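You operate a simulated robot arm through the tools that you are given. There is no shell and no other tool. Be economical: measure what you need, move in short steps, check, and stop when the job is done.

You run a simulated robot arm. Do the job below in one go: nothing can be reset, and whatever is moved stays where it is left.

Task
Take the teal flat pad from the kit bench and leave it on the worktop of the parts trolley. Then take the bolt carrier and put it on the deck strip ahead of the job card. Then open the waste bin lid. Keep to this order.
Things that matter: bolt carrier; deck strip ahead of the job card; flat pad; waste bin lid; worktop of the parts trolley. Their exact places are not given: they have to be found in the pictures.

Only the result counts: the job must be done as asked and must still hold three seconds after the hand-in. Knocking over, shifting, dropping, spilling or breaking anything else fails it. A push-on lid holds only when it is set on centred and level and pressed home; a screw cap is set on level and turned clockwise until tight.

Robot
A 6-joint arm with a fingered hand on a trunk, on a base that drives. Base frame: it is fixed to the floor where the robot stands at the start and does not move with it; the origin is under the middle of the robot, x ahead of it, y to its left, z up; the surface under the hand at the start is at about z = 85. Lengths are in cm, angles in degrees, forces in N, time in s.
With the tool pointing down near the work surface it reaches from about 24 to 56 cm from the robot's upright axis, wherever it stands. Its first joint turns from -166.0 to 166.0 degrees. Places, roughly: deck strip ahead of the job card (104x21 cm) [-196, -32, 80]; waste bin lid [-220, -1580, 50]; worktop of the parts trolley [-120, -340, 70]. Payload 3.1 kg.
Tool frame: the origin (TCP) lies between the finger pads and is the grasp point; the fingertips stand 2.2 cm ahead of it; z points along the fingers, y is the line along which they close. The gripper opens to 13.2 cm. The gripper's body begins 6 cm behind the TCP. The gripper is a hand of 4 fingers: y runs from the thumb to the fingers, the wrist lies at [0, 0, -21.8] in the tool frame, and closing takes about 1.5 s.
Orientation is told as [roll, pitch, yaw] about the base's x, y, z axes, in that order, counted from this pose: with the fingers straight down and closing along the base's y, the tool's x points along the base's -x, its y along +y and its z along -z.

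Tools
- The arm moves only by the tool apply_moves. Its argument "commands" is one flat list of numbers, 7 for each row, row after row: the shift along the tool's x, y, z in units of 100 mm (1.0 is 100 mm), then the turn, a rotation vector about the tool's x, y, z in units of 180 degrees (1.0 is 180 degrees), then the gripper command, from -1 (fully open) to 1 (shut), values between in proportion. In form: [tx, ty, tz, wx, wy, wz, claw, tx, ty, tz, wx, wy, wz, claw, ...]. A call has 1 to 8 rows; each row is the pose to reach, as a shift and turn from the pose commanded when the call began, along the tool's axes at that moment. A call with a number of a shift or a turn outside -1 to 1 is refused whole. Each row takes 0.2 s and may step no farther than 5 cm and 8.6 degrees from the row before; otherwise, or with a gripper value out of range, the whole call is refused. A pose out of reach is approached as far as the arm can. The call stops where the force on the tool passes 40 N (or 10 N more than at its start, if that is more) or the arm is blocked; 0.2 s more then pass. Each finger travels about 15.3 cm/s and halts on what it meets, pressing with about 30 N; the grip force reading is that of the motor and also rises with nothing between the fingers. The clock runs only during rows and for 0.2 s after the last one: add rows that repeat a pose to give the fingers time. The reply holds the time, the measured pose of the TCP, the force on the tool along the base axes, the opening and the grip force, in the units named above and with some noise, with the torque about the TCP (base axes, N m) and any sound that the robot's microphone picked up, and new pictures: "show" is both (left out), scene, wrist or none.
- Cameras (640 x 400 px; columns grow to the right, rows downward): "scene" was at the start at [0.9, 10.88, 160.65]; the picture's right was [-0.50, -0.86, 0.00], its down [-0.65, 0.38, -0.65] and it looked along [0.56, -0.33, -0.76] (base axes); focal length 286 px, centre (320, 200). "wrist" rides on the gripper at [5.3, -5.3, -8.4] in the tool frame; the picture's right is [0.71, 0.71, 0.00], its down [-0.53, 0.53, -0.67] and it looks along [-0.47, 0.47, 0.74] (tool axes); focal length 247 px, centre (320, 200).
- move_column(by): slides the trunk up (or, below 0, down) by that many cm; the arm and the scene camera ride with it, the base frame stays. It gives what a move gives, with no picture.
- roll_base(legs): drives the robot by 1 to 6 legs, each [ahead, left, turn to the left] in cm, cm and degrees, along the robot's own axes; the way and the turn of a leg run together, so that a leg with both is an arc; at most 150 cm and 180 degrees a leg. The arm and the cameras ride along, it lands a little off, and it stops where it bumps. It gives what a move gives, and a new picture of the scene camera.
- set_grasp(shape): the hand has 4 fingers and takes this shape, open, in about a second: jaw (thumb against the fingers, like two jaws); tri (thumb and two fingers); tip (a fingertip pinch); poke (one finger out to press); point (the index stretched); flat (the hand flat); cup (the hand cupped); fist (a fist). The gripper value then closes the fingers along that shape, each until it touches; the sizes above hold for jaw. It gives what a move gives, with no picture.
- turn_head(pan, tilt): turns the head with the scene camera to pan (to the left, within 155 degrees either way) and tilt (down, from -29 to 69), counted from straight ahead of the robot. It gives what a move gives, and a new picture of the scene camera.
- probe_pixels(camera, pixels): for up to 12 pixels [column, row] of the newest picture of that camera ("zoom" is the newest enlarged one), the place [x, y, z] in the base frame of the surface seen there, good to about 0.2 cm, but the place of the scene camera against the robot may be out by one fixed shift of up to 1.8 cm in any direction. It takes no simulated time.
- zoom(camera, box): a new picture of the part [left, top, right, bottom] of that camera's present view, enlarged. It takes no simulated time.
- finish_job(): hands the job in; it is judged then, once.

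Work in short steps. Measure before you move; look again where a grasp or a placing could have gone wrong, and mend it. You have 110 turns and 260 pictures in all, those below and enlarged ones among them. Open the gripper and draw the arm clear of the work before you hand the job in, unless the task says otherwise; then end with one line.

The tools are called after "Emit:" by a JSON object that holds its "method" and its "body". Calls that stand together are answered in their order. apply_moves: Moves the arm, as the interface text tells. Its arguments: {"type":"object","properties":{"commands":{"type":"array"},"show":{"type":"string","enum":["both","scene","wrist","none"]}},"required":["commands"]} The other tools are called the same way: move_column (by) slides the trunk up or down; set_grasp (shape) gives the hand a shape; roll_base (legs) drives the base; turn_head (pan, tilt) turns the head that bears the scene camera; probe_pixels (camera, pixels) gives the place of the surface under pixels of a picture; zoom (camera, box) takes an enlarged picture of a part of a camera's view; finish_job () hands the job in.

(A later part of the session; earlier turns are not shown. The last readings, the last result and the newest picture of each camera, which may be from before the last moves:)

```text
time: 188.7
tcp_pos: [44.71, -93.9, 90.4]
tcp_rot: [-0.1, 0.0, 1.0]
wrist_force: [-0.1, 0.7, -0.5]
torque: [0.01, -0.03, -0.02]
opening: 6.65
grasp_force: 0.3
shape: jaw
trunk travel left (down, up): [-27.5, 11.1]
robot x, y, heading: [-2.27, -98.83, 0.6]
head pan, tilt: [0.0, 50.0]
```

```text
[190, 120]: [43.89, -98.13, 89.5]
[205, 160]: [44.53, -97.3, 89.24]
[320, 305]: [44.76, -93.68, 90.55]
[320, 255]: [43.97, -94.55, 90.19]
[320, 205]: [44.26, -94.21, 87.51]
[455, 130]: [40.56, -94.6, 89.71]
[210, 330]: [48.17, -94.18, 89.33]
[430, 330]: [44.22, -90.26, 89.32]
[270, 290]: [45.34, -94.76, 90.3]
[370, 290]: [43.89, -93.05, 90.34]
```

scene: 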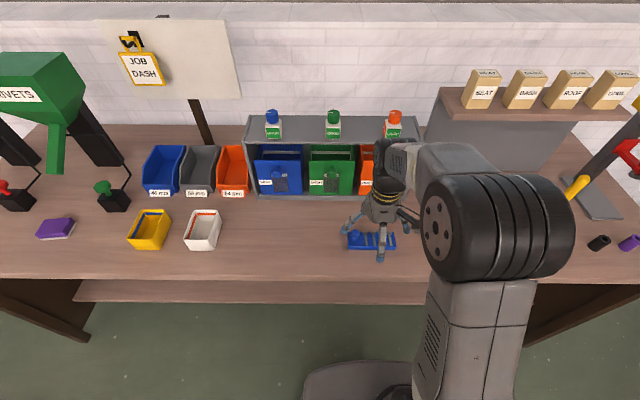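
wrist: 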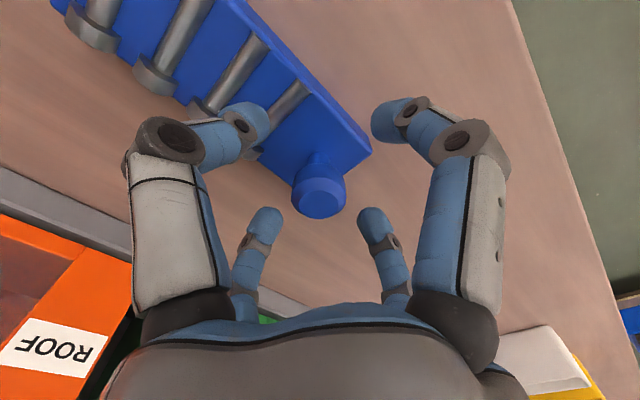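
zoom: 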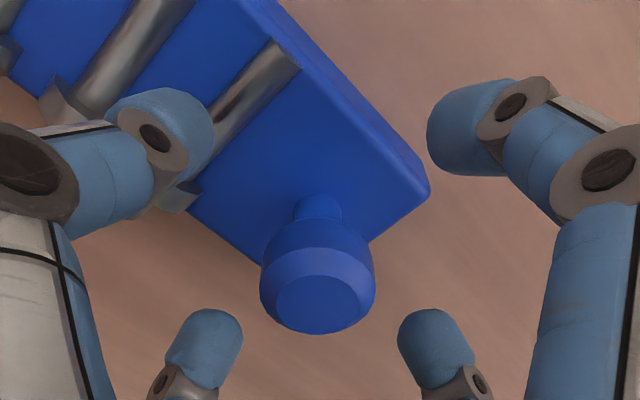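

The fingers straddle the knob's bulb evenly. I'll close on it.

Emit:
{"method": "apply_moves", "body": {"commands": [0, 0, 0.01, 0, 0, 0, 0.4, 0, 0, 0.01, 0, 0, 0, 0.8, 0, 0, 0.01, 0, 0, 0, 1, 0, 0, 0.01, 0, 0, 0, 1, 0, 0, 0.01, 0, 0, 0, 1], "show": "wrist"}}

Emit:
{"method": "zoom", "body": {"camera": "wrist", "box": [200, 60, 440, 250]}}

```text
time: 189.9
tcp_pos: [44.63, -93.79, 90.35]
tcp_rot: [0.0, 0.0, 1.0]
wrist_force: [0.0, -0.7, 0.4]
torque: [-0.01, -0.02, -0.01]
opening: 1.64
grasp_force: 29.5
shape: jaw
trunk travel left (down, up): [-27.5, 11.1]
robot x, y, heading: [-2.07, -99.01, 0.6]
head pan, tilt: [0.0, 50.0]
```

wrist: 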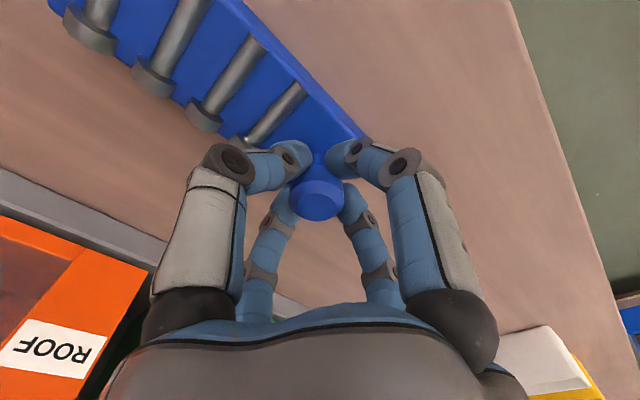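

```text
2.11 times, centred on (320, 155) of wrist
```

zoom: 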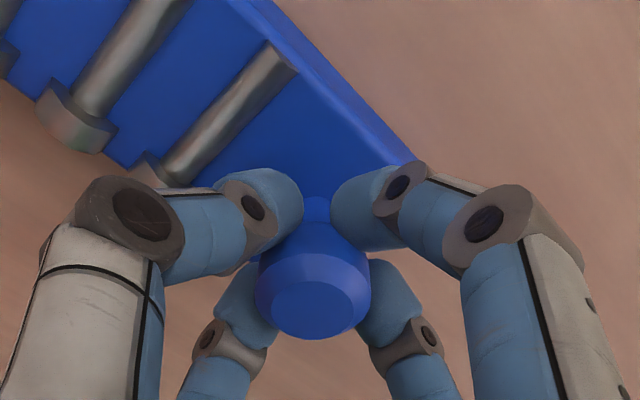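

All four fingers are cupped around and under the bulb. I'll lift 1.5 cm slowly and check for tilt.

Emit:
{"method": "apply_moves", "body": {"commands": [0, 0, -0.03, 0, 0, 0, 1, 0, 0, -0.06, 0, 0, 0, 1, 0, 0, -0.1, 0, 0, 0, 1, 0, 0, -0.15, 0, 0, 0, 1, 0, 0, -0.15, 0, 0, 0, 1], "show": "both"}}

Emit:
{"method": "zoom", "body": {"camera": "scene", "box": [300, 160, 460, 300]}}

Emit:
{"method": "probe_pixels", "body": {"camera": "wrist", "pixels": [[130, 40], [170, 70], [240, 20], [280, 85], [300, 120], [225, 70]]}}

```text
time: 191.1
tcp_pos: [44.75, -93.72, 91.99]
tcp_rot: [-0.1, 0.0, 1.1]
wrist_force: [-1.0, 0.3, -1.5]
torque: [0.11, 0.04, -0.04]
opening: 1.68
grasp_force: 29.8
shape: jaw
trunk travel left (down, up): [-27.5, 11.1]
robot x, y, heading: [-2.8, -98.7, 0.5]
head pan, tilt: [0.0, 50.0]
```

scene: 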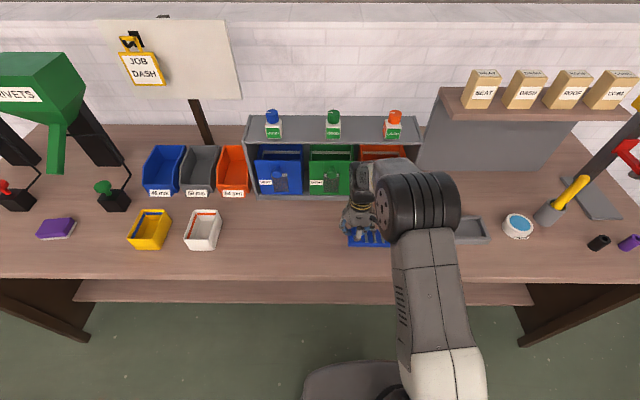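
wrist: 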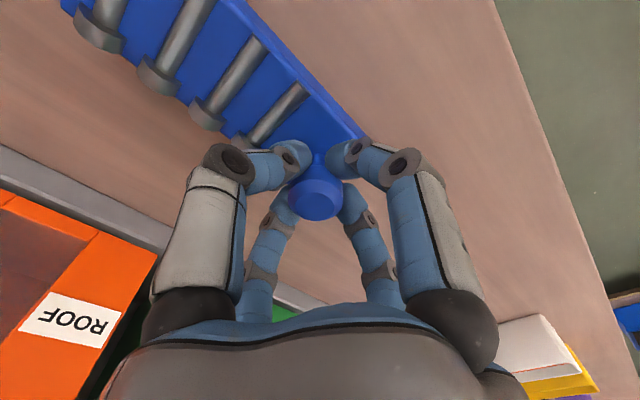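

```text
2.86 times, centred on (380, 230) of scene
```

zoom: 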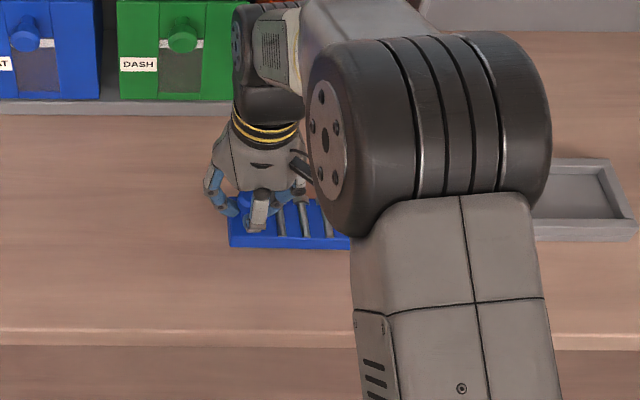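

```text
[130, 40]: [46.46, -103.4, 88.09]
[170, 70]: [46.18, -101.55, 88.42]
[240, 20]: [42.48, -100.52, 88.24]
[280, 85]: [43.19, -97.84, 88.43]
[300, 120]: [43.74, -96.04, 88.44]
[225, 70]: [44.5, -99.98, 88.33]
```

The carrier hangs nearly level (about 2° droop) and all four bolts are in place. I'll lift to z≈106 and draw the arm in.

Emit:
{"method": "apply_moves", "body": {"commands": [0, 0, -0.2, 0, 0, 0, 1, 0, 0, -0.45, 0, 0, 0, 1, 0, 0, -0.7, 0, 0, 0, 1, 0, 0, -1, 0, 0, 0, 1], "show": "none"}}

Emit:
{"method": "apply_moves", "body": {"commands": [0.2, 0, -0.2, 0, 0, 0, 1, 0.4, 0, -0.4, 0, 0, 0, 1, 0.6, 0, -0.4, 0, 0, 0, 1, 0.8, 0, -0.4, 0, 0, 0, 1, 1, 0, -0.4, 0, 0, 0, 1], "show": "wrist"}}

Emit:
{"method": "roll_base", "body": {"legs": [[-30, 0, 0], [0, 0, -90], [0, 0, -90]]}}

Emit:
{"method": "turn_head", "body": {"pan": 0, "tilt": 30}}

```text
time: 192.1
tcp_pos: [44.73, -93.63, 101.83]
tcp_rot: [-0.1, 0.0, 1.0]
wrist_force: [0.6, 0.0, -2.6]
torque: [0.08, 0.01, -0.01]
opening: 1.66
grasp_force: 30.2
shape: jaw
trunk travel left (down, up): [-27.5, 11.1]
robot x, y, heading: [-2.3, -99.02, 0.5]
head pan, tilt: [0.0, 50.0]
```

```text
time: 193.3
tcp_pos: [34.61, -94.14, 105.99]
tcp_rot: [0.0, 0.1, 1.0]
wrist_force: [0.4, 0.4, -2.8]
torque: [0.08, 0.0, 0.0]
opening: 1.7
grasp_force: 30.5
shape: jaw
trunk travel left (down, up): [-27.5, 11.1]
robot x, y, heading: [-2.39, -98.84, 0.4]
head pan, tilt: [0.0, 50.0]
```

wrist: 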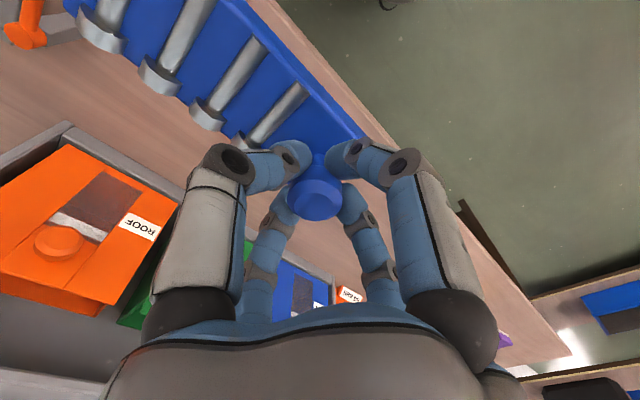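

```text
time: 203.0
tcp_pos: [-70.06, -102.97, 105.89]
tcp_rot: [0.1, -0.1, 179.6]
wrist_force: [-0.5, -0.3, -2.0]
torque: [-0.08, 0.01, -0.02]
opening: 1.66
grasp_force: 29.9
shape: jaw
trunk travel left (down, up): [-27.5, 11.1]
robot x, y, heading: [-32.79, -99.53, 178.8]
head pan, tilt: [0.0, 50.0]
```

scene: 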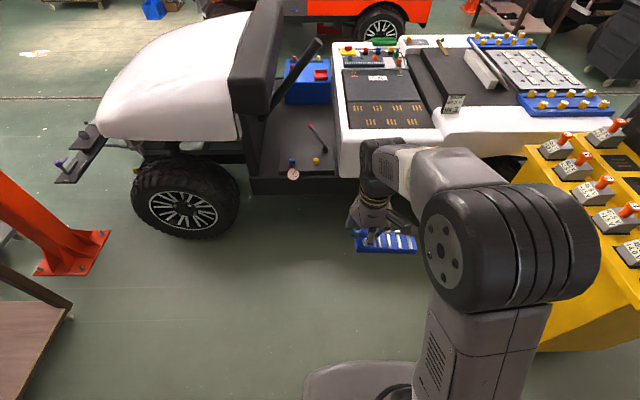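

```text
time: 203.8
tcp_pos: [-70.11, -103.04, 105.91]
tcp_rot: [0.1, 0.1, 179.6]
wrist_force: [-0.4, 0.0, -2.1]
torque: [-0.11, -0.04, -0.01]
opening: 1.64
grasp_force: 30.3
shape: jaw
trunk travel left (down, up): [-27.5, 11.1]
robot x, y, heading: [-32.6, -99.1, 179.0]
head pan, tilt: [0.0, 30.0]
```

scene: 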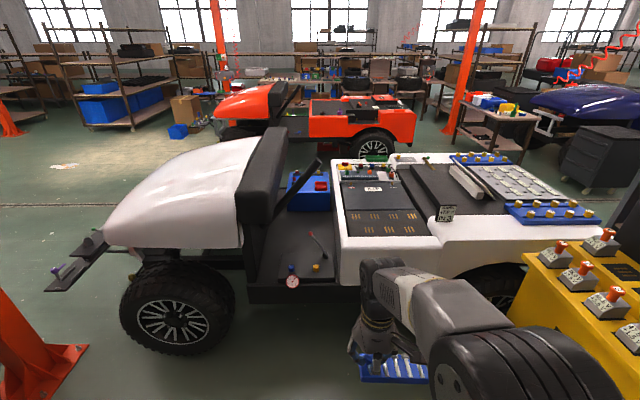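

I'll measure the strip next to the job card, the display and the console corner from this side.

Emit:
{"method": "zoom", "body": {"camera": "scene", "box": [380, 140, 560, 250]}}

Emit:
{"method": "probe_pixels", "body": {"camera": "scene", "pixels": [[430, 180], [440, 200], [455, 190], [470, 210], [460, 225], [446, 213], [470, 182], [490, 200], [415, 205], [520, 285], [527, 262], [440, 165]]}}

```text
3.56 times, centred on (470, 195) of scene
```

zoom: 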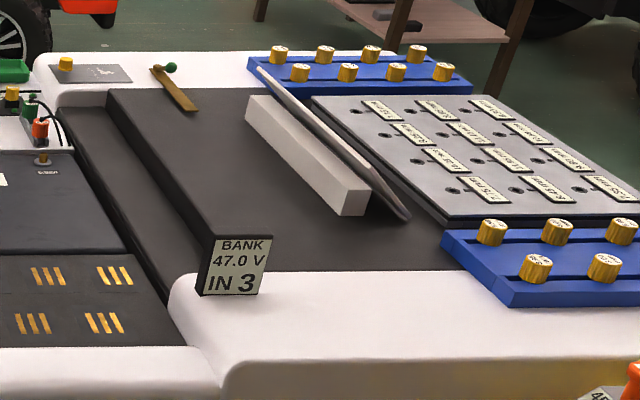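

```text
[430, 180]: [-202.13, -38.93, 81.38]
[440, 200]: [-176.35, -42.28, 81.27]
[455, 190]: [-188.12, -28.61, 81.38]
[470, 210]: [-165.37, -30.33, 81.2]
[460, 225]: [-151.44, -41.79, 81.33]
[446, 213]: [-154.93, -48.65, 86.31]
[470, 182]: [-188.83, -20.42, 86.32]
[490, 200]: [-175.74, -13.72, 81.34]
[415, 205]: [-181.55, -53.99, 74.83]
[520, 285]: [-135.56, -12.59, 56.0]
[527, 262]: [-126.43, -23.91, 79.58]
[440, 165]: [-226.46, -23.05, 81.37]
```

The strip is flat at z≈80, covering y -43 to -21 with a white rim at its near end. The console corner is at (-126,-24). I'll turn the tool so the carrier points ahead, then drive to about (-104,-63).

Emit:
{"method": "apply_moves", "body": {"commands": [0, 0, 0, 0, 0, -0.0475, 1, 0, 0, 0, 0, 0, -0.095, 1, 0, 0, 0, 0, 0, -0.1425, 1, 0, 0, 0, 0, 0, -0.19, 1, 0, 0, 0, 0, 0, -0.2375, 1, 0, 0, 0, 0, 0, -0.285, 1, 0, 0, 0, 0, 0, -0.3325, 1, 0, 0, 0, 0, 0, -0.38, 1], "show": "none"}}

Emit:
{"method": "apply_moves", "body": {"commands": [0, 0, 0, 0, 0, -0.0475, 1, 0, 0, 0, 0, 0, -0.095, 1, 0, 0, 0, 0, 0, -0.12, 1], "show": "none"}}

Emit:
{"method": "roll_base", "body": {"legs": [[68, 34, 0]]}}

```text
time: 205.7
tcp_pos: [-70.12, -102.95, 105.84]
tcp_rot: [0.0, -0.1, -111.9]
wrist_force: [-0.4, 0.6, -2.8]
torque: [-0.05, -0.1, 0.0]
opening: 1.67
grasp_force: 29.7
shape: jaw
trunk travel left (down, up): [-27.5, 11.1]
robot x, y, heading: [-32.81, -98.79, 179.1]
head pan, tilt: [0.0, 30.0]
```

```text
time: 206.4
tcp_pos: [-70.16, -103.02, 105.92]
tcp_rot: [0.0, 0.2, -90.6]
wrist_force: [-0.7, 0.2, -1.6]
torque: [0.02, -0.14, 0.01]
opening: 1.65
grasp_force: 30.0
shape: jaw
trunk travel left (down, up): [-27.5, 11.1]
robot x, y, heading: [-33.02, -99.18, 179.0]
head pan, tilt: [0.0, 30.0]
```

```text
time: 210.0
tcp_pos: [-132.18, -132.51, 105.7]
tcp_rot: [2.1, 0.7, -90.5]
wrist_force: [2.9, 1.2, -0.2]
torque: [0.0, -0.12, 0.0]
opening: 1.61
grasp_force: 29.5
shape: jaw
trunk travel left (down, up): [-27.5, 11.1]
robot x, y, heading: [-95.74, -128.73, 179.4]
head pan, tilt: [0.0, 30.0]
stopped in leg 1: the force on the tool passed its limit at 55 N (the readings are from after the stop); the commanded pose is now the measured one
```

scene: 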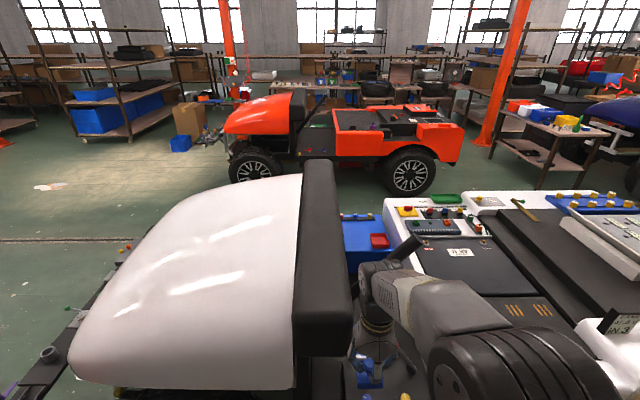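

I got the lateral sign wrong, and the hand touched something near the car's seat back or lever. I'll look before moving.

Emit:
{"method": "apply_moves", "body": {"commands": [0, 0, 0, 0, 0, 0, 1], "show": "wrist"}}

Emit:
{"method": "turn_head", "body": {"pan": 0, "tilt": 55}}

Emit:
{"method": "zoom", "body": {"camera": "scene", "box": [280, 80, 480, 240]}}

```text
time: 210.4
tcp_pos: [-132.13, -132.59, 105.74]
tcp_rot: [2.0, 0.7, -90.6]
wrist_force: [5.0, 0.9, -0.9]
torque: [0.02, -0.15, 0.05]
opening: 1.66
grasp_force: 30.0
shape: jaw
trunk travel left (down, up): [-27.5, 11.1]
robot x, y, heading: [-96.21, -128.77, 179.3]
head pan, tilt: [0.0, 30.0]
```

wrist: 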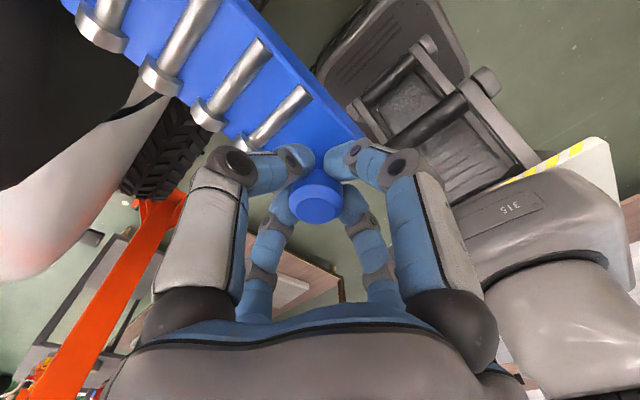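

```text
time: 211.3
tcp_pos: [-132.25, -132.26, 105.56]
tcp_rot: [2.1, 0.7, -90.6]
wrist_force: [4.6, 1.3, 0.0]
torque: [-0.02, -0.2, 0.07]
opening: 1.62
grasp_force: 30.0
shape: jaw
trunk travel left (down, up): [-27.5, 11.1]
robot x, y, heading: [-96.12, -128.78, 179.2]
head pan, tilt: [0.0, 55.0]
```

scene: 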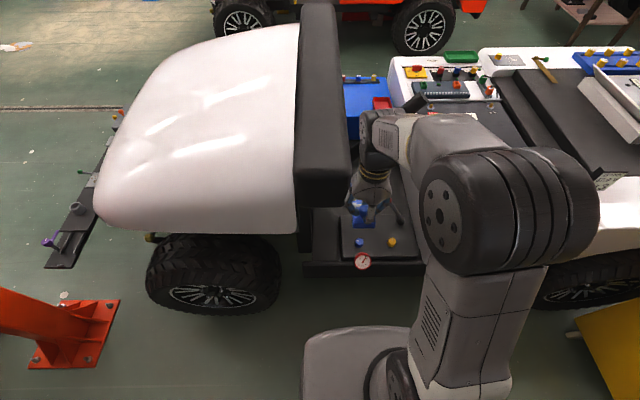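

```text
2.50 times, centred on (380, 160) of scene
```

zoom: 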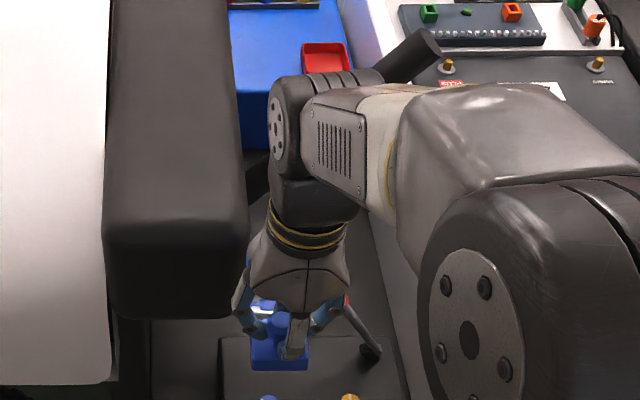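

The wrist touched the fixed steering bar at scene (410,50 in zoom). Carrier and bolts are undisturbed. I'll back straight out, then approach on the correct side.

Emit:
{"method": "roll_base", "body": {"legs": [[-55, 0, 0]]}}

Emit:
{"method": "apply_moves", "body": {"commands": [0, 0, 0, 0, 0, 0, 1], "show": "wrist"}}

Emit:
{"method": "zoom", "body": {"camera": "scene", "box": [240, 0, 480, 200]}}

```text
time: 214.6
tcp_pos: [-75.93, -133.28, 105.54]
tcp_rot: [2.1, 0.6, -90.9]
wrist_force: [1.0, -0.3, -2.8]
torque: [0.01, -0.06, 0.01]
opening: 1.63
grasp_force: 29.9
shape: jaw
trunk travel left (down, up): [-27.5, 11.1]
robot x, y, heading: [-39.84, -129.46, 178.8]
head pan, tilt: [0.0, 55.0]
```

scene: 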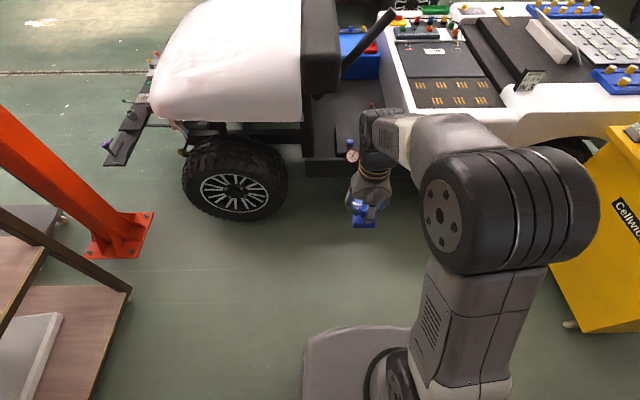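

```text
time: 215.0
tcp_pos: [-75.9, -133.35, 105.6]
tcp_rot: [2.1, 0.6, -90.9]
wrist_force: [0.3, 0.5, -2.8]
torque: [0.01, -0.11, -0.01]
opening: 1.65
grasp_force: 29.8
shape: jaw
trunk travel left (down, up): [-27.5, 11.1]
robot x, y, heading: [-39.77, -129.9, 178.8]
head pan, tilt: [0.0, 55.0]
```

wrist: 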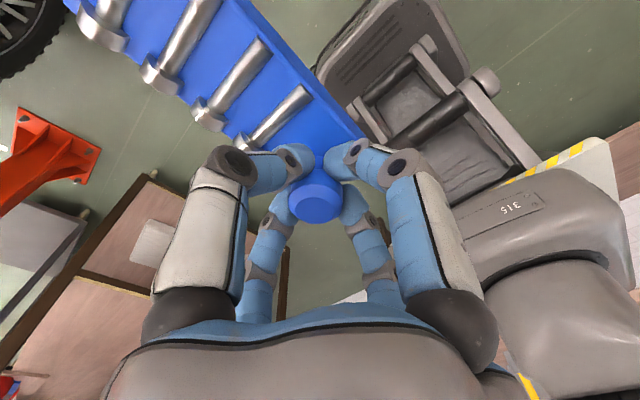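

```text
2.00 times, centred on (360, 100) of scene
```

zoom: 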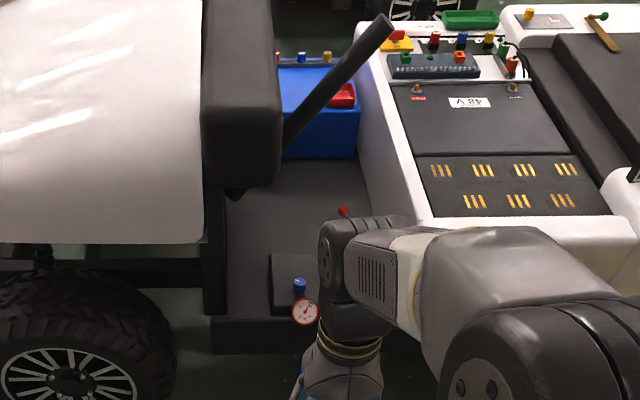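

The car is unharmed, with its lever and gauge in place. I'll level the tool and measure my own base footprint and the console corner before approaching.

Emit:
{"method": "apply_moves", "body": {"commands": [0, 0, -0.2, -0.0033, -0.0117, 0, 1, 0, 0, -0.4, -0.0033, -0.0117, 0, 1], "show": "none"}}

Emit:
{"method": "turn_head", "body": {"pan": -20, "tilt": 55}}

Emit:
{"method": "probe_pixels", "body": {"camera": "scene", "pixels": [[190, 330], [240, 340], [150, 380], [400, 325], [410, 250], [440, 330], [380, 200], [400, 150], [420, 140], [450, 120], [500, 200], [350, 150]]}}

```text
time: 215.6
tcp_pos: [-75.96, -134.46, 109.77]
tcp_rot: [2.7, -1.1, -91.3]
wrist_force: [-0.9, 0.2, -1.5]
torque: [-0.03, -0.07, 0.0]
opening: 1.64
grasp_force: 30.2
shape: jaw
out of reach, approached as far as the arm can: row 1, 2
trunk travel left (down, up): [-27.5, 11.1]
robot x, y, heading: [-39.44, -130.05, 179.0]
head pan, tilt: [0.0, 55.0]
```

```text
time: 216.4
tcp_pos: [-75.94, -134.49, 109.71]
tcp_rot: [2.7, -1.1, -91.3]
wrist_force: [-0.1, -0.2, -2.1]
torque: [-0.04, -0.09, -0.01]
opening: 1.64
grasp_force: 29.8
shape: jaw
trunk travel left (down, up): [-27.5, 11.1]
robot x, y, heading: [-39.73, -129.31, 178.8]
head pan, tilt: [-20.0, 55.0]
```

scene: 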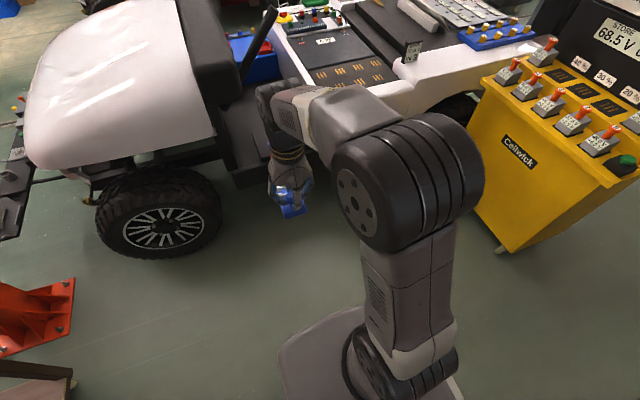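

```text
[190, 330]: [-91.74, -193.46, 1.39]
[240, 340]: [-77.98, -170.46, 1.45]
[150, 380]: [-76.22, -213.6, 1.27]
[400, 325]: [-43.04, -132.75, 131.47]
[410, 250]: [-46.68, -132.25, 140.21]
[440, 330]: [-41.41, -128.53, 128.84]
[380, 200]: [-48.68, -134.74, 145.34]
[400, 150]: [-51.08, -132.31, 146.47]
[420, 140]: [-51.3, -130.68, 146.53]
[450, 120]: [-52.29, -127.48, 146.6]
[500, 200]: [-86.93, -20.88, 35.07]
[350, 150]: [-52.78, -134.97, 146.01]
```

The last wrist joint is near its limit at this yaw. I'll turn the tool back to its original relation (body to the robot's right, so along +y on the deck) and level it, and I'll probe my base's outline.

Emit:
{"method": "apply_moves", "body": {"commands": [0, 0, 0, 0, 0, 0.0475, 1, 0, 0, 0, 0, 0, 0.095, 1, 0, 0, 0, 0, 0, 0.1425, 1, 0, 0, 0, 0, 0, 0.19, 1, 0, 0, 0, 0, 0, 0.2375, 1, 0, 0, 0, 0, 0, 0.285, 1, 0, 0, 0, 0, 0, 0.3325, 1, 0, 0, 0, 0, 0, 0.38, 1], "show": "none"}}

Emit:
{"method": "probe_pixels", "body": {"camera": "scene", "pixels": [[282, 350], [290, 385], [335, 312], [360, 308], [455, 385], [310, 340]]}}

```text
time: 218.2
tcp_pos: [-76.0, -134.56, 109.68]
tcp_rot: [2.4, 2.0, -159.5]
wrist_force: [0.4, -1.0, -1.4]
torque: [-0.09, -0.04, 0.0]
opening: 1.63
grasp_force: 29.6
shape: jaw
trunk travel left (down, up): [-27.5, 11.1]
robot x, y, heading: [-39.95, -129.78, 179.1]
head pan, tilt: [-20.0, 55.0]
```

```text
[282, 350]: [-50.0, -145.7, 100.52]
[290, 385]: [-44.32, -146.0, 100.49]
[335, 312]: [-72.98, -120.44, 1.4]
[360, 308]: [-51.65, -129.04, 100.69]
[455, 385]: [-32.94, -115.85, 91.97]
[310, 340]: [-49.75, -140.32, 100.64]
```

I'll level the tool with the right convention (tool x +2.4°, tool y -2°), then finish the yaw.

Emit:
{"method": "apply_moves", "body": {"commands": [0, 0, 0.1, 0.0133, -0.0111, 0, 1], "show": "none"}}

Emit:
{"method": "apply_moves", "body": {"commands": [0, 0, 0.1, 0, 0, 0.0475, 1, 0, 0, 0.2, 0, 0, 0.095, 1, 0, 0, 0.2, 0, 0, 0.115, 1], "show": "wrist"}}

```text
time: 218.6
tcp_pos: [-75.81, -134.6, 108.65]
tcp_rot: [0.0, 0.1, -159.3]
wrist_force: [-0.2, 0.3, -2.1]
torque: [-0.11, -0.04, -0.04]
opening: 1.62
grasp_force: 30.1
shape: jaw
trunk travel left (down, up): [-27.5, 11.1]
robot x, y, heading: [-39.44, -129.68, 179.0]
head pan, tilt: [-20.0, 55.0]
```

```text
time: 219.4
tcp_pos: [-75.74, -134.65, 106.59]
tcp_rot: [0.0, -0.1, 179.9]
wrist_force: [0.6, 0.1, -2.5]
torque: [-0.08, 0.01, 0.02]
opening: 1.66
grasp_force: 30.2
shape: jaw
trunk travel left (down, up): [-27.5, 11.1]
robot x, y, heading: [-39.46, -129.66, 179.0]
head pan, tilt: [-20.0, 55.0]
```

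wrist: 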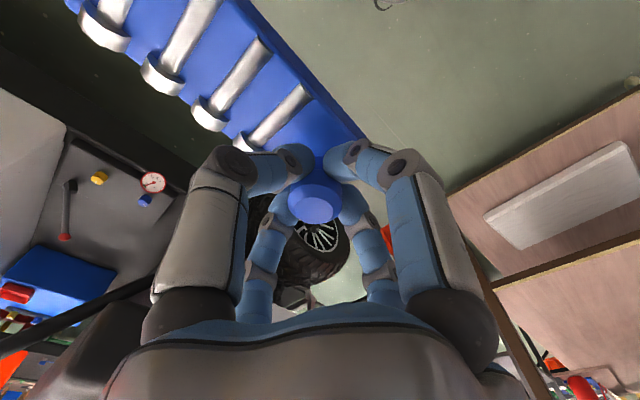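

The tool is level and the bolts are in place. I'll strafe right (+y) by 62 cm, then move ahead 50 cm.

Emit:
{"method": "roll_base", "body": {"legs": [[0, -62, 0], [48, 0, 0]]}}

Emit:
{"method": "turn_head", "body": {"pan": -25, "tilt": 50}}

```text
time: 225.5
tcp_pos: [-123.87, -68.64, 106.59]
tcp_rot: [0.0, 0.0, 179.6]
wrist_force: [0.0, -0.5, -2.0]
torque: [-0.09, 0.01, 0.01]
opening: 1.64
grasp_force: 30.0
shape: jaw
trunk travel left (down, up): [-27.5, 11.1]
robot x, y, heading: [-87.5, -63.59, 178.3]
head pan, tilt: [-20.0, 55.0]
```

scene: 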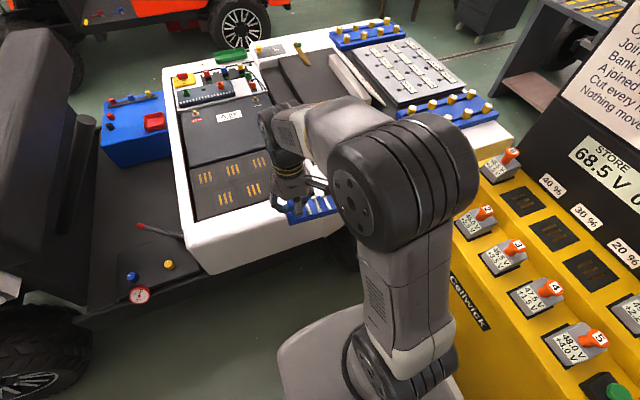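

```text
time: 226.2
tcp_pos: [-123.7, -68.65, 106.58]
tcp_rot: [0.0, 0.0, 179.7]
wrist_force: [-0.5, -0.7, -1.2]
torque: [-0.09, 0.0, -0.04]
opening: 1.65
grasp_force: 29.7
shape: jaw
trunk travel left (down, up): [-27.5, 11.1]
robot x, y, heading: [-87.77, -64.19, 178.9]
head pan, tilt: [-25.0, 50.0]
```

scene: 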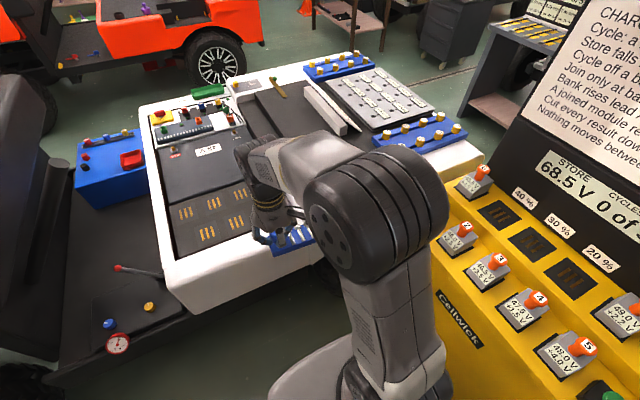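

I'm at (-87.7,-64) with the console on my right. I'll creep 15 cm ahead and 4 cm right.

Emit:
{"method": "roll_base", "body": {"legs": [[15, -4, 0]]}}

Emit:
{"method": "apply_moves", "body": {"commands": [0, 0, 0, 0, 0, 0, 1], "show": "wrist"}}

```text
time: 227.5
tcp_pos: [-138.73, -64.06, 106.53]
tcp_rot: [0.1, 0.0, 179.5]
wrist_force: [0.1, 0.2, -2.9]
torque: [-0.05, -0.03, -0.01]
opening: 1.61
grasp_force: 29.9
shape: jaw
trunk travel left (down, up): [-27.5, 11.1]
robot x, y, heading: [-102.75, -59.6, 178.5]
head pan, tilt: [-25.0, 50.0]
```

scene: 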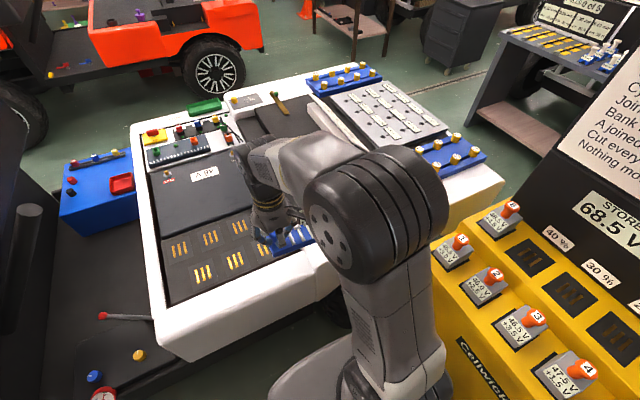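

```text
time: 227.9
tcp_pos: [-138.51, -64.16, 106.58]
tcp_rot: [0.0, 0.0, 179.4]
wrist_force: [0.0, -0.2, -2.2]
torque: [-0.09, -0.04, -0.01]
opening: 1.63
grasp_force: 29.8
shape: jaw
trunk travel left (down, up): [-27.5, 11.1]
robot x, y, heading: [-102.66, -59.84, 178.4]
head pan, tilt: [-25.0, 50.0]
```

wrist: 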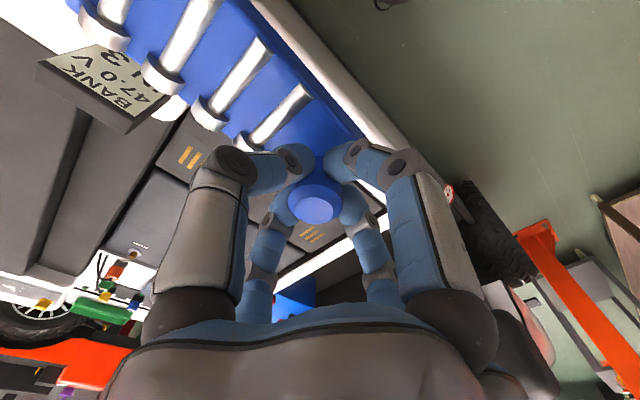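

The BANK display is left of the body's path and well below. I'll shift toward (-150.5,-37.5) at z 106.

Emit:
{"method": "apply_moves", "body": {"commands": [-0.15, -0.33, 0, 0, 0, 0, 1, -0.3, -0.66, 0, 0, 0, 0, 1, -0.45, -1, 0, 0, 0, 0, 1], "show": "none"}}

Emit:
{"method": "apply_moves", "body": {"commands": [-0.15, -0.33, 0, 0, 0, 0, 1, -0.3, -0.66, 0, 0, 0, 0, 1, -0.45, -1, 0, 0, 0, 0, 1], "show": "none"}}

Emit:
{"method": "apply_moves", "body": {"commands": [-0.15, -0.33, 0.2, 0, 0, 0, 1, -0.3, -0.66, 0.4, 0, 0, 0, 1], "show": "both"}}

```text
time: 228.7
tcp_pos: [-143.12, -54.23, 106.51]
tcp_rot: [0.1, 0.0, 179.5]
wrist_force: [-0.4, 1.2, -2.5]
torque: [-0.06, 0.01, 0.01]
opening: 1.63
grasp_force: 29.9
shape: jaw
trunk travel left (down, up): [-27.5, 11.1]
robot x, y, heading: [-102.49, -59.38, 178.6]
head pan, tilt: [-25.0, 50.0]
```

```text
time: 229.5
tcp_pos: [-147.67, -44.05, 106.54]
tcp_rot: [0.1, 0.0, 179.5]
wrist_force: [0.3, 0.3, -2.4]
torque: [-0.11, -0.04, 0.04]
opening: 1.62
grasp_force: 29.9
shape: jaw
trunk travel left (down, up): [-27.5, 11.1]
robot x, y, heading: [-102.24, -59.74, 178.4]
head pan, tilt: [-25.0, 50.0]
```

```text
time: 230.1
tcp_pos: [-150.64, -37.35, 102.97]
tcp_rot: [0.0, 0.1, 179.6]
wrist_force: [0.9, 0.5, -2.9]
torque: [-0.13, -0.03, 0.03]
opening: 1.64
grasp_force: 29.7
shape: jaw
trunk travel left (down, up): [-27.5, 11.1]
robot x, y, heading: [-102.12, -59.66, 178.5]
head pan, tilt: [-25.0, 50.0]
```

scene: 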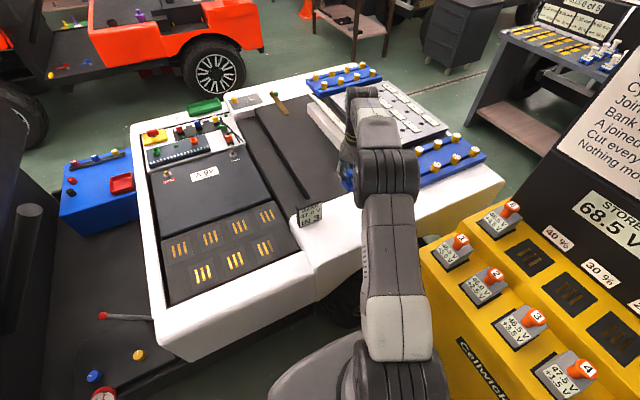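
wrist: 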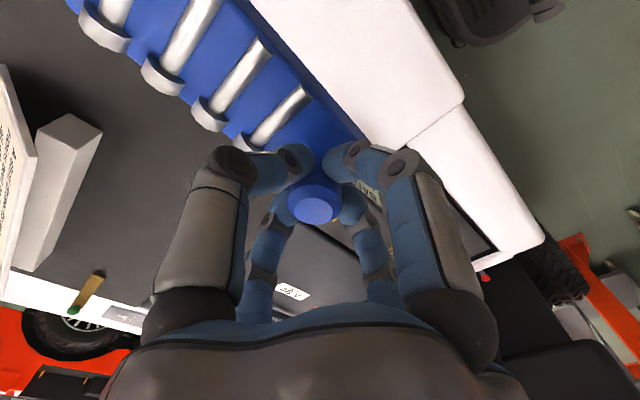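

I'll probe the deck around the target with the wrist camera: heights, card stand, display and strip edges.

Emit:
{"method": "probe_pixels", "body": {"camera": "wrist", "pixels": [[380, 60], [150, 130], [330, 30], [455, 100], [50, 190], [100, 135], [370, 195], [345, 225], [130, 240], [440, 60], [225, 60], [130, 30]]}}

```text
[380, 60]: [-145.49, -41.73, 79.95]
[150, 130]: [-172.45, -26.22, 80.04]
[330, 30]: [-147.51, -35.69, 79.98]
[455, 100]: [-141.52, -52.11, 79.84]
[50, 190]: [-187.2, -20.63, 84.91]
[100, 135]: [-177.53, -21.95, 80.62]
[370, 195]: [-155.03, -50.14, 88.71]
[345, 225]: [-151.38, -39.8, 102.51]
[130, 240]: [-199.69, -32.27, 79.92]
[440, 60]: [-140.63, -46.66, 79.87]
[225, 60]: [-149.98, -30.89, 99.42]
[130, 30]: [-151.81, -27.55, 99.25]
```

The deck is at z 79.95, the display stays at y<-46 and the spot is clear. I'll lower, expecting contact at TCP z≈85.4.

Emit:
{"method": "apply_moves", "body": {"commands": [-0.03, 0, 0.4, 0, 0, 0, 1, -0.06, 0, 0.7, 0, 0, 0, 1, -0.1, 0, 1, 0, 0, 0, 1], "show": "none"}}

Emit:
{"method": "apply_moves", "body": {"commands": [0, 0, 0.3, 0, 0, 0, 1, 0, 0, 0.55, 0, 0, 0, 1, 0, 0, 0.65, 0, 0, 0, 1], "show": "wrist"}}

```text
time: 230.9
tcp_pos: [-151.73, -37.32, 92.66]
tcp_rot: [-0.1, -0.1, 179.6]
wrist_force: [0.4, -0.8, -2.1]
torque: [-0.09, -0.02, -0.02]
opening: 1.61
grasp_force: 29.9
shape: jaw
trunk travel left (down, up): [-27.5, 11.1]
robot x, y, heading: [-102.03, -59.58, 178.4]
head pan, tilt: [-25.0, 50.0]
```

```text
time: 231.7
tcp_pos: [-151.42, -37.46, 86.08]
tcp_rot: [0.0, 0.0, 179.6]
wrist_force: [0.0, 0.7, -1.9]
torque: [-0.08, -0.04, 0.03]
opening: 1.62
grasp_force: 30.5
shape: jaw
trunk travel left (down, up): [-27.5, 11.1]
robot x, y, heading: [-102.43, -59.54, 178.2]
head pan, tilt: [-25.0, 50.0]
```

wrist: 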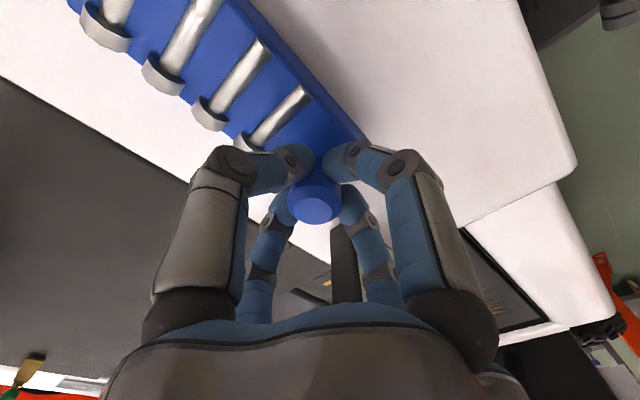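

The carrier is about 0.5 cm above the rim. I'll lower in small steps until it's seated.

Emit:
{"method": "apply_moves", "body": {"commands": [0, 0, 0.02, 0, 0, 0, 1, 0, 0, 0.04, 0, 0, 0, 1, 0, 0, 0.06, 0, 0, 0, 1], "show": "none"}}

```text
time: 232.5
tcp_pos: [-151.45, -37.41, 85.57]
tcp_rot: [0.0, -0.1, 179.5]
wrist_force: [0.8, 0.2, -1.0]
torque: [0.04, 0.01, -0.02]
opening: 1.62
grasp_force: 29.9
shape: jaw
trunk travel left (down, up): [-27.5, 11.1]
robot x, y, heading: [-102.63, -59.56, 178.3]
head pan, tilt: [-25.0, 50.0]
```

The torque dropped, so the far end is touching. I'll go down a further 0.2–0.3 cm.

Emit:
{"method": "apply_moves", "body": {"commands": [0, 0, 0.01, 0, 0, 0, 1, 0, 0, 0.02, 0, 0, 0, 1], "show": "none"}}

```text
time: 233.1
tcp_pos: [-151.44, -37.44, 85.36]
tcp_rot: [0.0, -0.2, 179.4]
wrist_force: [0.6, -1.1, 4.5]
torque: [0.03, 0.11, -0.01]
opening: 1.66
grasp_force: 29.9
shape: jaw
trunk travel left (down, up): [-27.5, 11.1]
robot x, y, heading: [-102.36, -59.91, 178.3]
head pan, tilt: [-25.0, 50.0]
```

It's seated at 4.5 N. I'll open the fingers and rise straight up.

Emit:
{"method": "apply_moves", "body": {"commands": [0, 0, 0, 0, 0, 0, 0.6, 0, 0, 0, 0, 0, 0, 0.2, 0, 0, 0, 0, 0, 0, 0.1, 0, 0, 0, 0, 0, 0, 0.1, 0, 0, -0.1, 0, 0, 0, 0.1, 0, 0, -0.3, 0, 0, 0, 0.1, 0, 0, -0.7, 0, 0, 0, 0.1, 0, 0, -1, 0, 0, 0, 0.1], "show": "wrist"}}

Emit:
{"method": "apply_moves", "body": {"commands": [0, 0, -0.5, 0, 0, 0, 0.1, 0, 0, -1, 0, 0, 0, 0.1], "show": "wrist"}}

Emit:
{"method": "probe_pixels", "body": {"camera": "wrist", "pixels": [[320, 100], [300, 80], [270, 60], [320, 60], [250, 30]]}}

```text
time: 234.9
tcp_pos: [-150.9, -37.33, 95.42]
tcp_rot: [0.0, 0.0, 179.5]
wrist_force: [-0.4, -0.1, -0.4]
torque: [0.01, -0.02, 0.0]
opening: 5.89
grasp_force: 0.0
shape: jaw
trunk travel left (down, up): [-27.5, 11.1]
robot x, y, heading: [-102.45, -59.65, 178.5]
head pan, tilt: [-25.0, 50.0]
```

wrist: 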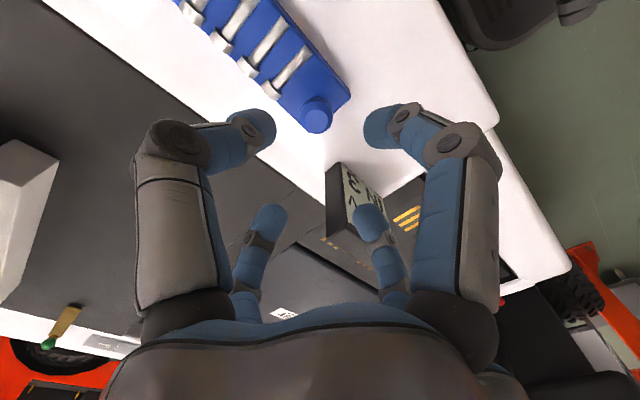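

```text
time: 235.5
tcp_pos: [-151.33, -37.48, 105.35]
tcp_rot: [0.0, 0.0, 179.5]
wrist_force: [0.6, -0.8, 0.9]
torque: [-0.01, -0.03, -0.01]
opening: 5.92
grasp_force: 0.1
shape: jaw
trunk travel left (down, up): [-27.5, 11.1]
robot x, y, heading: [-101.96, -59.58, 178.3]
head pan, tilt: [-25.0, 50.0]
```

wrist: 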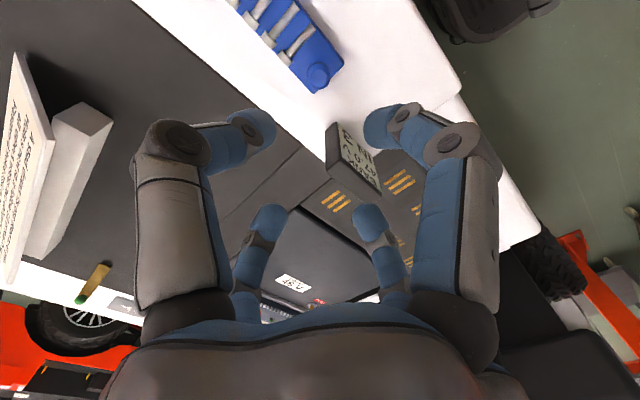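

```text
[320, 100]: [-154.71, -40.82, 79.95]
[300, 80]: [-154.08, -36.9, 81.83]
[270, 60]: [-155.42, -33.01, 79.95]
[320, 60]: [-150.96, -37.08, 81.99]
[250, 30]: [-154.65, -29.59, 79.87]
```

The carrier is flat on the deck (top z≈82, y -39 to -25) with its bolts in. I'll draw the arm back and leave by the way I came.

Emit:
{"method": "apply_moves", "body": {"commands": [0.15, 0.33, 0, 0, 0, 0, 0, 0.3, 0.66, 0, 0, 0, 0, 0, 0.45, 1, 0, 0, 0, 0, 0], "show": "none"}}

Emit:
{"method": "apply_moves", "body": {"commands": [0.25, 0.33, 0, 0, 0, 0, 0, 0.5, 0.66, 0, 0, 0, 0, 0, 0.8, 1, 0, 0, 0, 0, 0, 1, 1, 0, 0, 0, 0, 0], "show": "scene"}}

Emit:
{"method": "zoom", "body": {"camera": "scene", "box": [240, 80, 440, 240]}}

```text
time: 236.3
tcp_pos: [-146.95, -47.65, 105.1]
tcp_rot: [0.1, -0.1, 179.5]
wrist_force: [-0.2, 0.0, 0.7]
torque: [0.0, -0.01, 0.0]
opening: 6.51
grasp_force: 0.0
shape: jaw
trunk travel left (down, up): [-27.5, 11.1]
robot x, y, heading: [-102.06, -59.46, 178.0]
head pan, tilt: [-25.0, 50.0]
```

```text
time: 237.3
tcp_pos: [-136.77, -57.53, 105.22]
tcp_rot: [0.0, -0.1, 179.4]
wrist_force: [-0.8, -0.7, 0.5]
torque: [0.03, 0.0, 0.02]
opening: 6.55
grasp_force: 0.0
shape: jaw
trunk travel left (down, up): [-27.5, 11.1]
robot x, y, heading: [-102.54, -59.6, 178.4]
head pan, tilt: [-25.0, 50.0]
```

scene: 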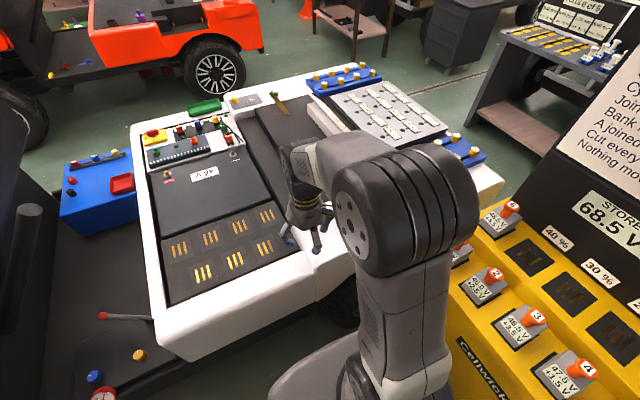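

```text
2.50 times, centred on (340, 160) of scene
```

zoom: 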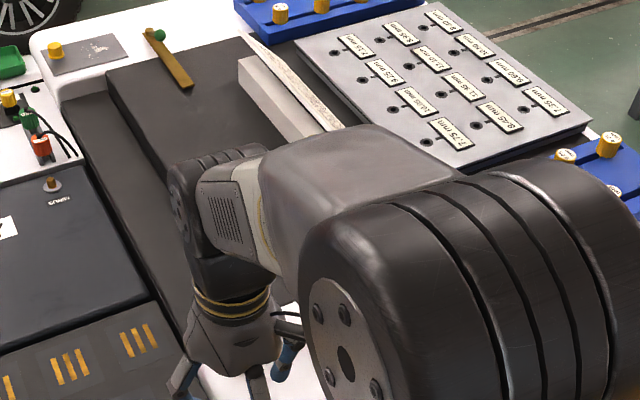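

I'll back out to x≈-6, then strafe +y past the console to y≈87.

Emit:
{"method": "roll_base", "body": {"legs": [[-15, 6, 0], [-80, 0, 1.5]]}}

Emit:
{"method": "turn_head", "body": {"pan": 0, "tilt": 30}}

Emit:
{"method": "zoom", "body": {"camera": "scene", "box": [360, 140, 520, 250]}}

```text
time: 242.6
tcp_pos: [-43.07, -66.28, 105.18]
tcp_rot: [0.0, -0.2, -180.0]
wrist_force: [0.0, -0.6, -0.3]
torque: [0.04, -0.01, 0.02]
opening: 6.54
grasp_force: 0.0
shape: jaw
trunk travel left (down, up): [-27.5, 11.1]
robot x, y, heading: [-8.38, -67.86, 179.1]
head pan, tilt: [-25.0, 50.0]
```

scene: 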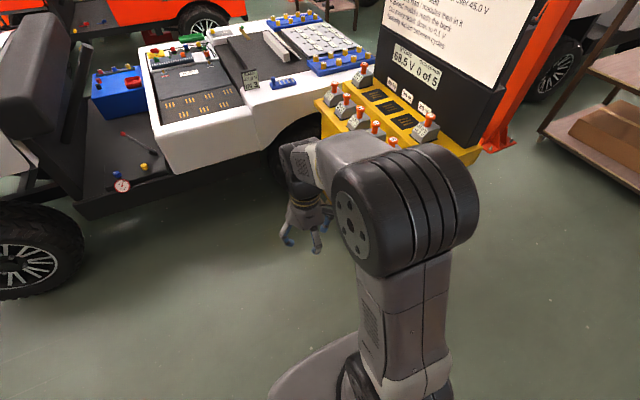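

```text
time: 243.5
tcp_pos: [-43.16, -66.21, 105.19]
tcp_rot: [0.0, 0.0, -179.9]
wrist_force: [0.1, -0.2, 0.7]
torque: [0.01, 0.04, 0.0]
opening: 6.56
grasp_force: 0.0
shape: jaw
trunk travel left (down, up): [-27.5, 11.1]
robot x, y, heading: [-8.69, -67.61, 179.2]
head pan, tilt: [0.0, 30.0]
```

scene: 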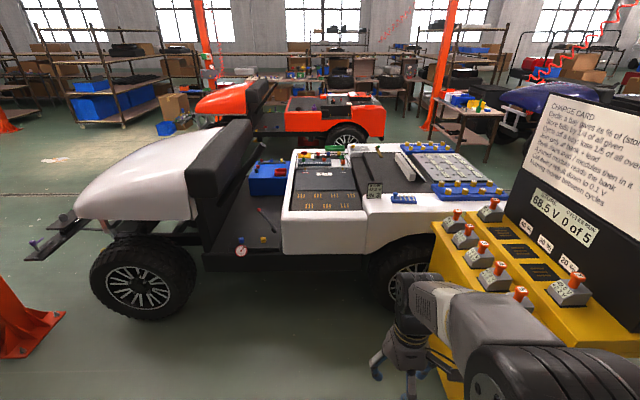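

```text
3.64 times, centred on (440, 195) of scene
```

zoom: 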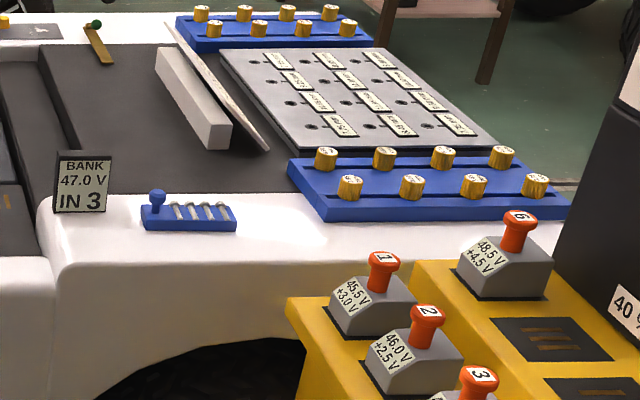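

The carrier sits with all four bolts, between the display and the tray. I'll drive on: strafe to y≈87, then west.

Emit:
{"method": "roll_base", "body": {"legs": [[-2, -148, 0], [0, -6, 0.8], [148, 0, 0], [148, 0, 0]]}}

Emit:
{"method": "turn_head", "body": {"pan": 90, "tilt": 20}}

```text
time: 265.2
tcp_pos: [-327.85, 109.3, 105.11]
tcp_rot: [0.0, 0.1, 176.0]
wrist_force: [0.1, 0.9, -0.4]
torque: [0.01, 0.01, 0.0]
opening: 6.56
grasp_force: 0.0
shape: jaw
trunk travel left (down, up): [-27.5, 11.1]
robot x, y, heading: [-293.39, 105.28, 175.1]
head pan, tilt: [0.0, 30.0]
```

scene: 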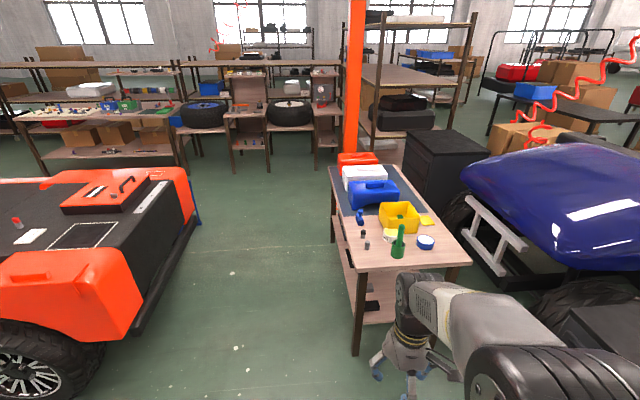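

```text
time: 266.8
tcp_pos: [-327.8, 109.33, 105.03]
tcp_rot: [0.0, 0.1, 176.1]
wrist_force: [-0.3, -0.2, 0.2]
torque: [0.02, 0.01, 0.0]
opening: 6.56
grasp_force: 0.0
shape: jaw
trunk travel left (down, up): [-27.5, 11.1]
robot x, y, heading: [-293.47, 105.37, 175.2]
head pan, tilt: [90.0, 20.0]
```

scene: 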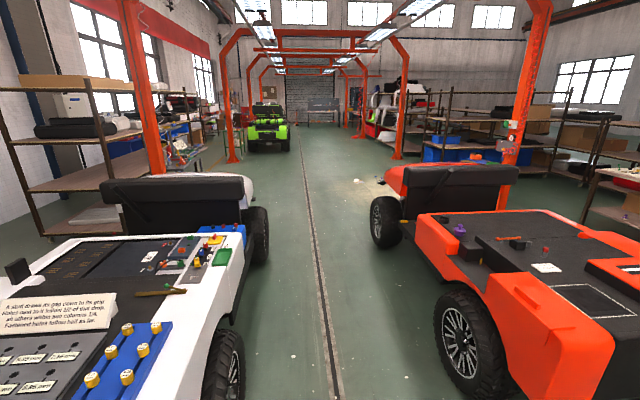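

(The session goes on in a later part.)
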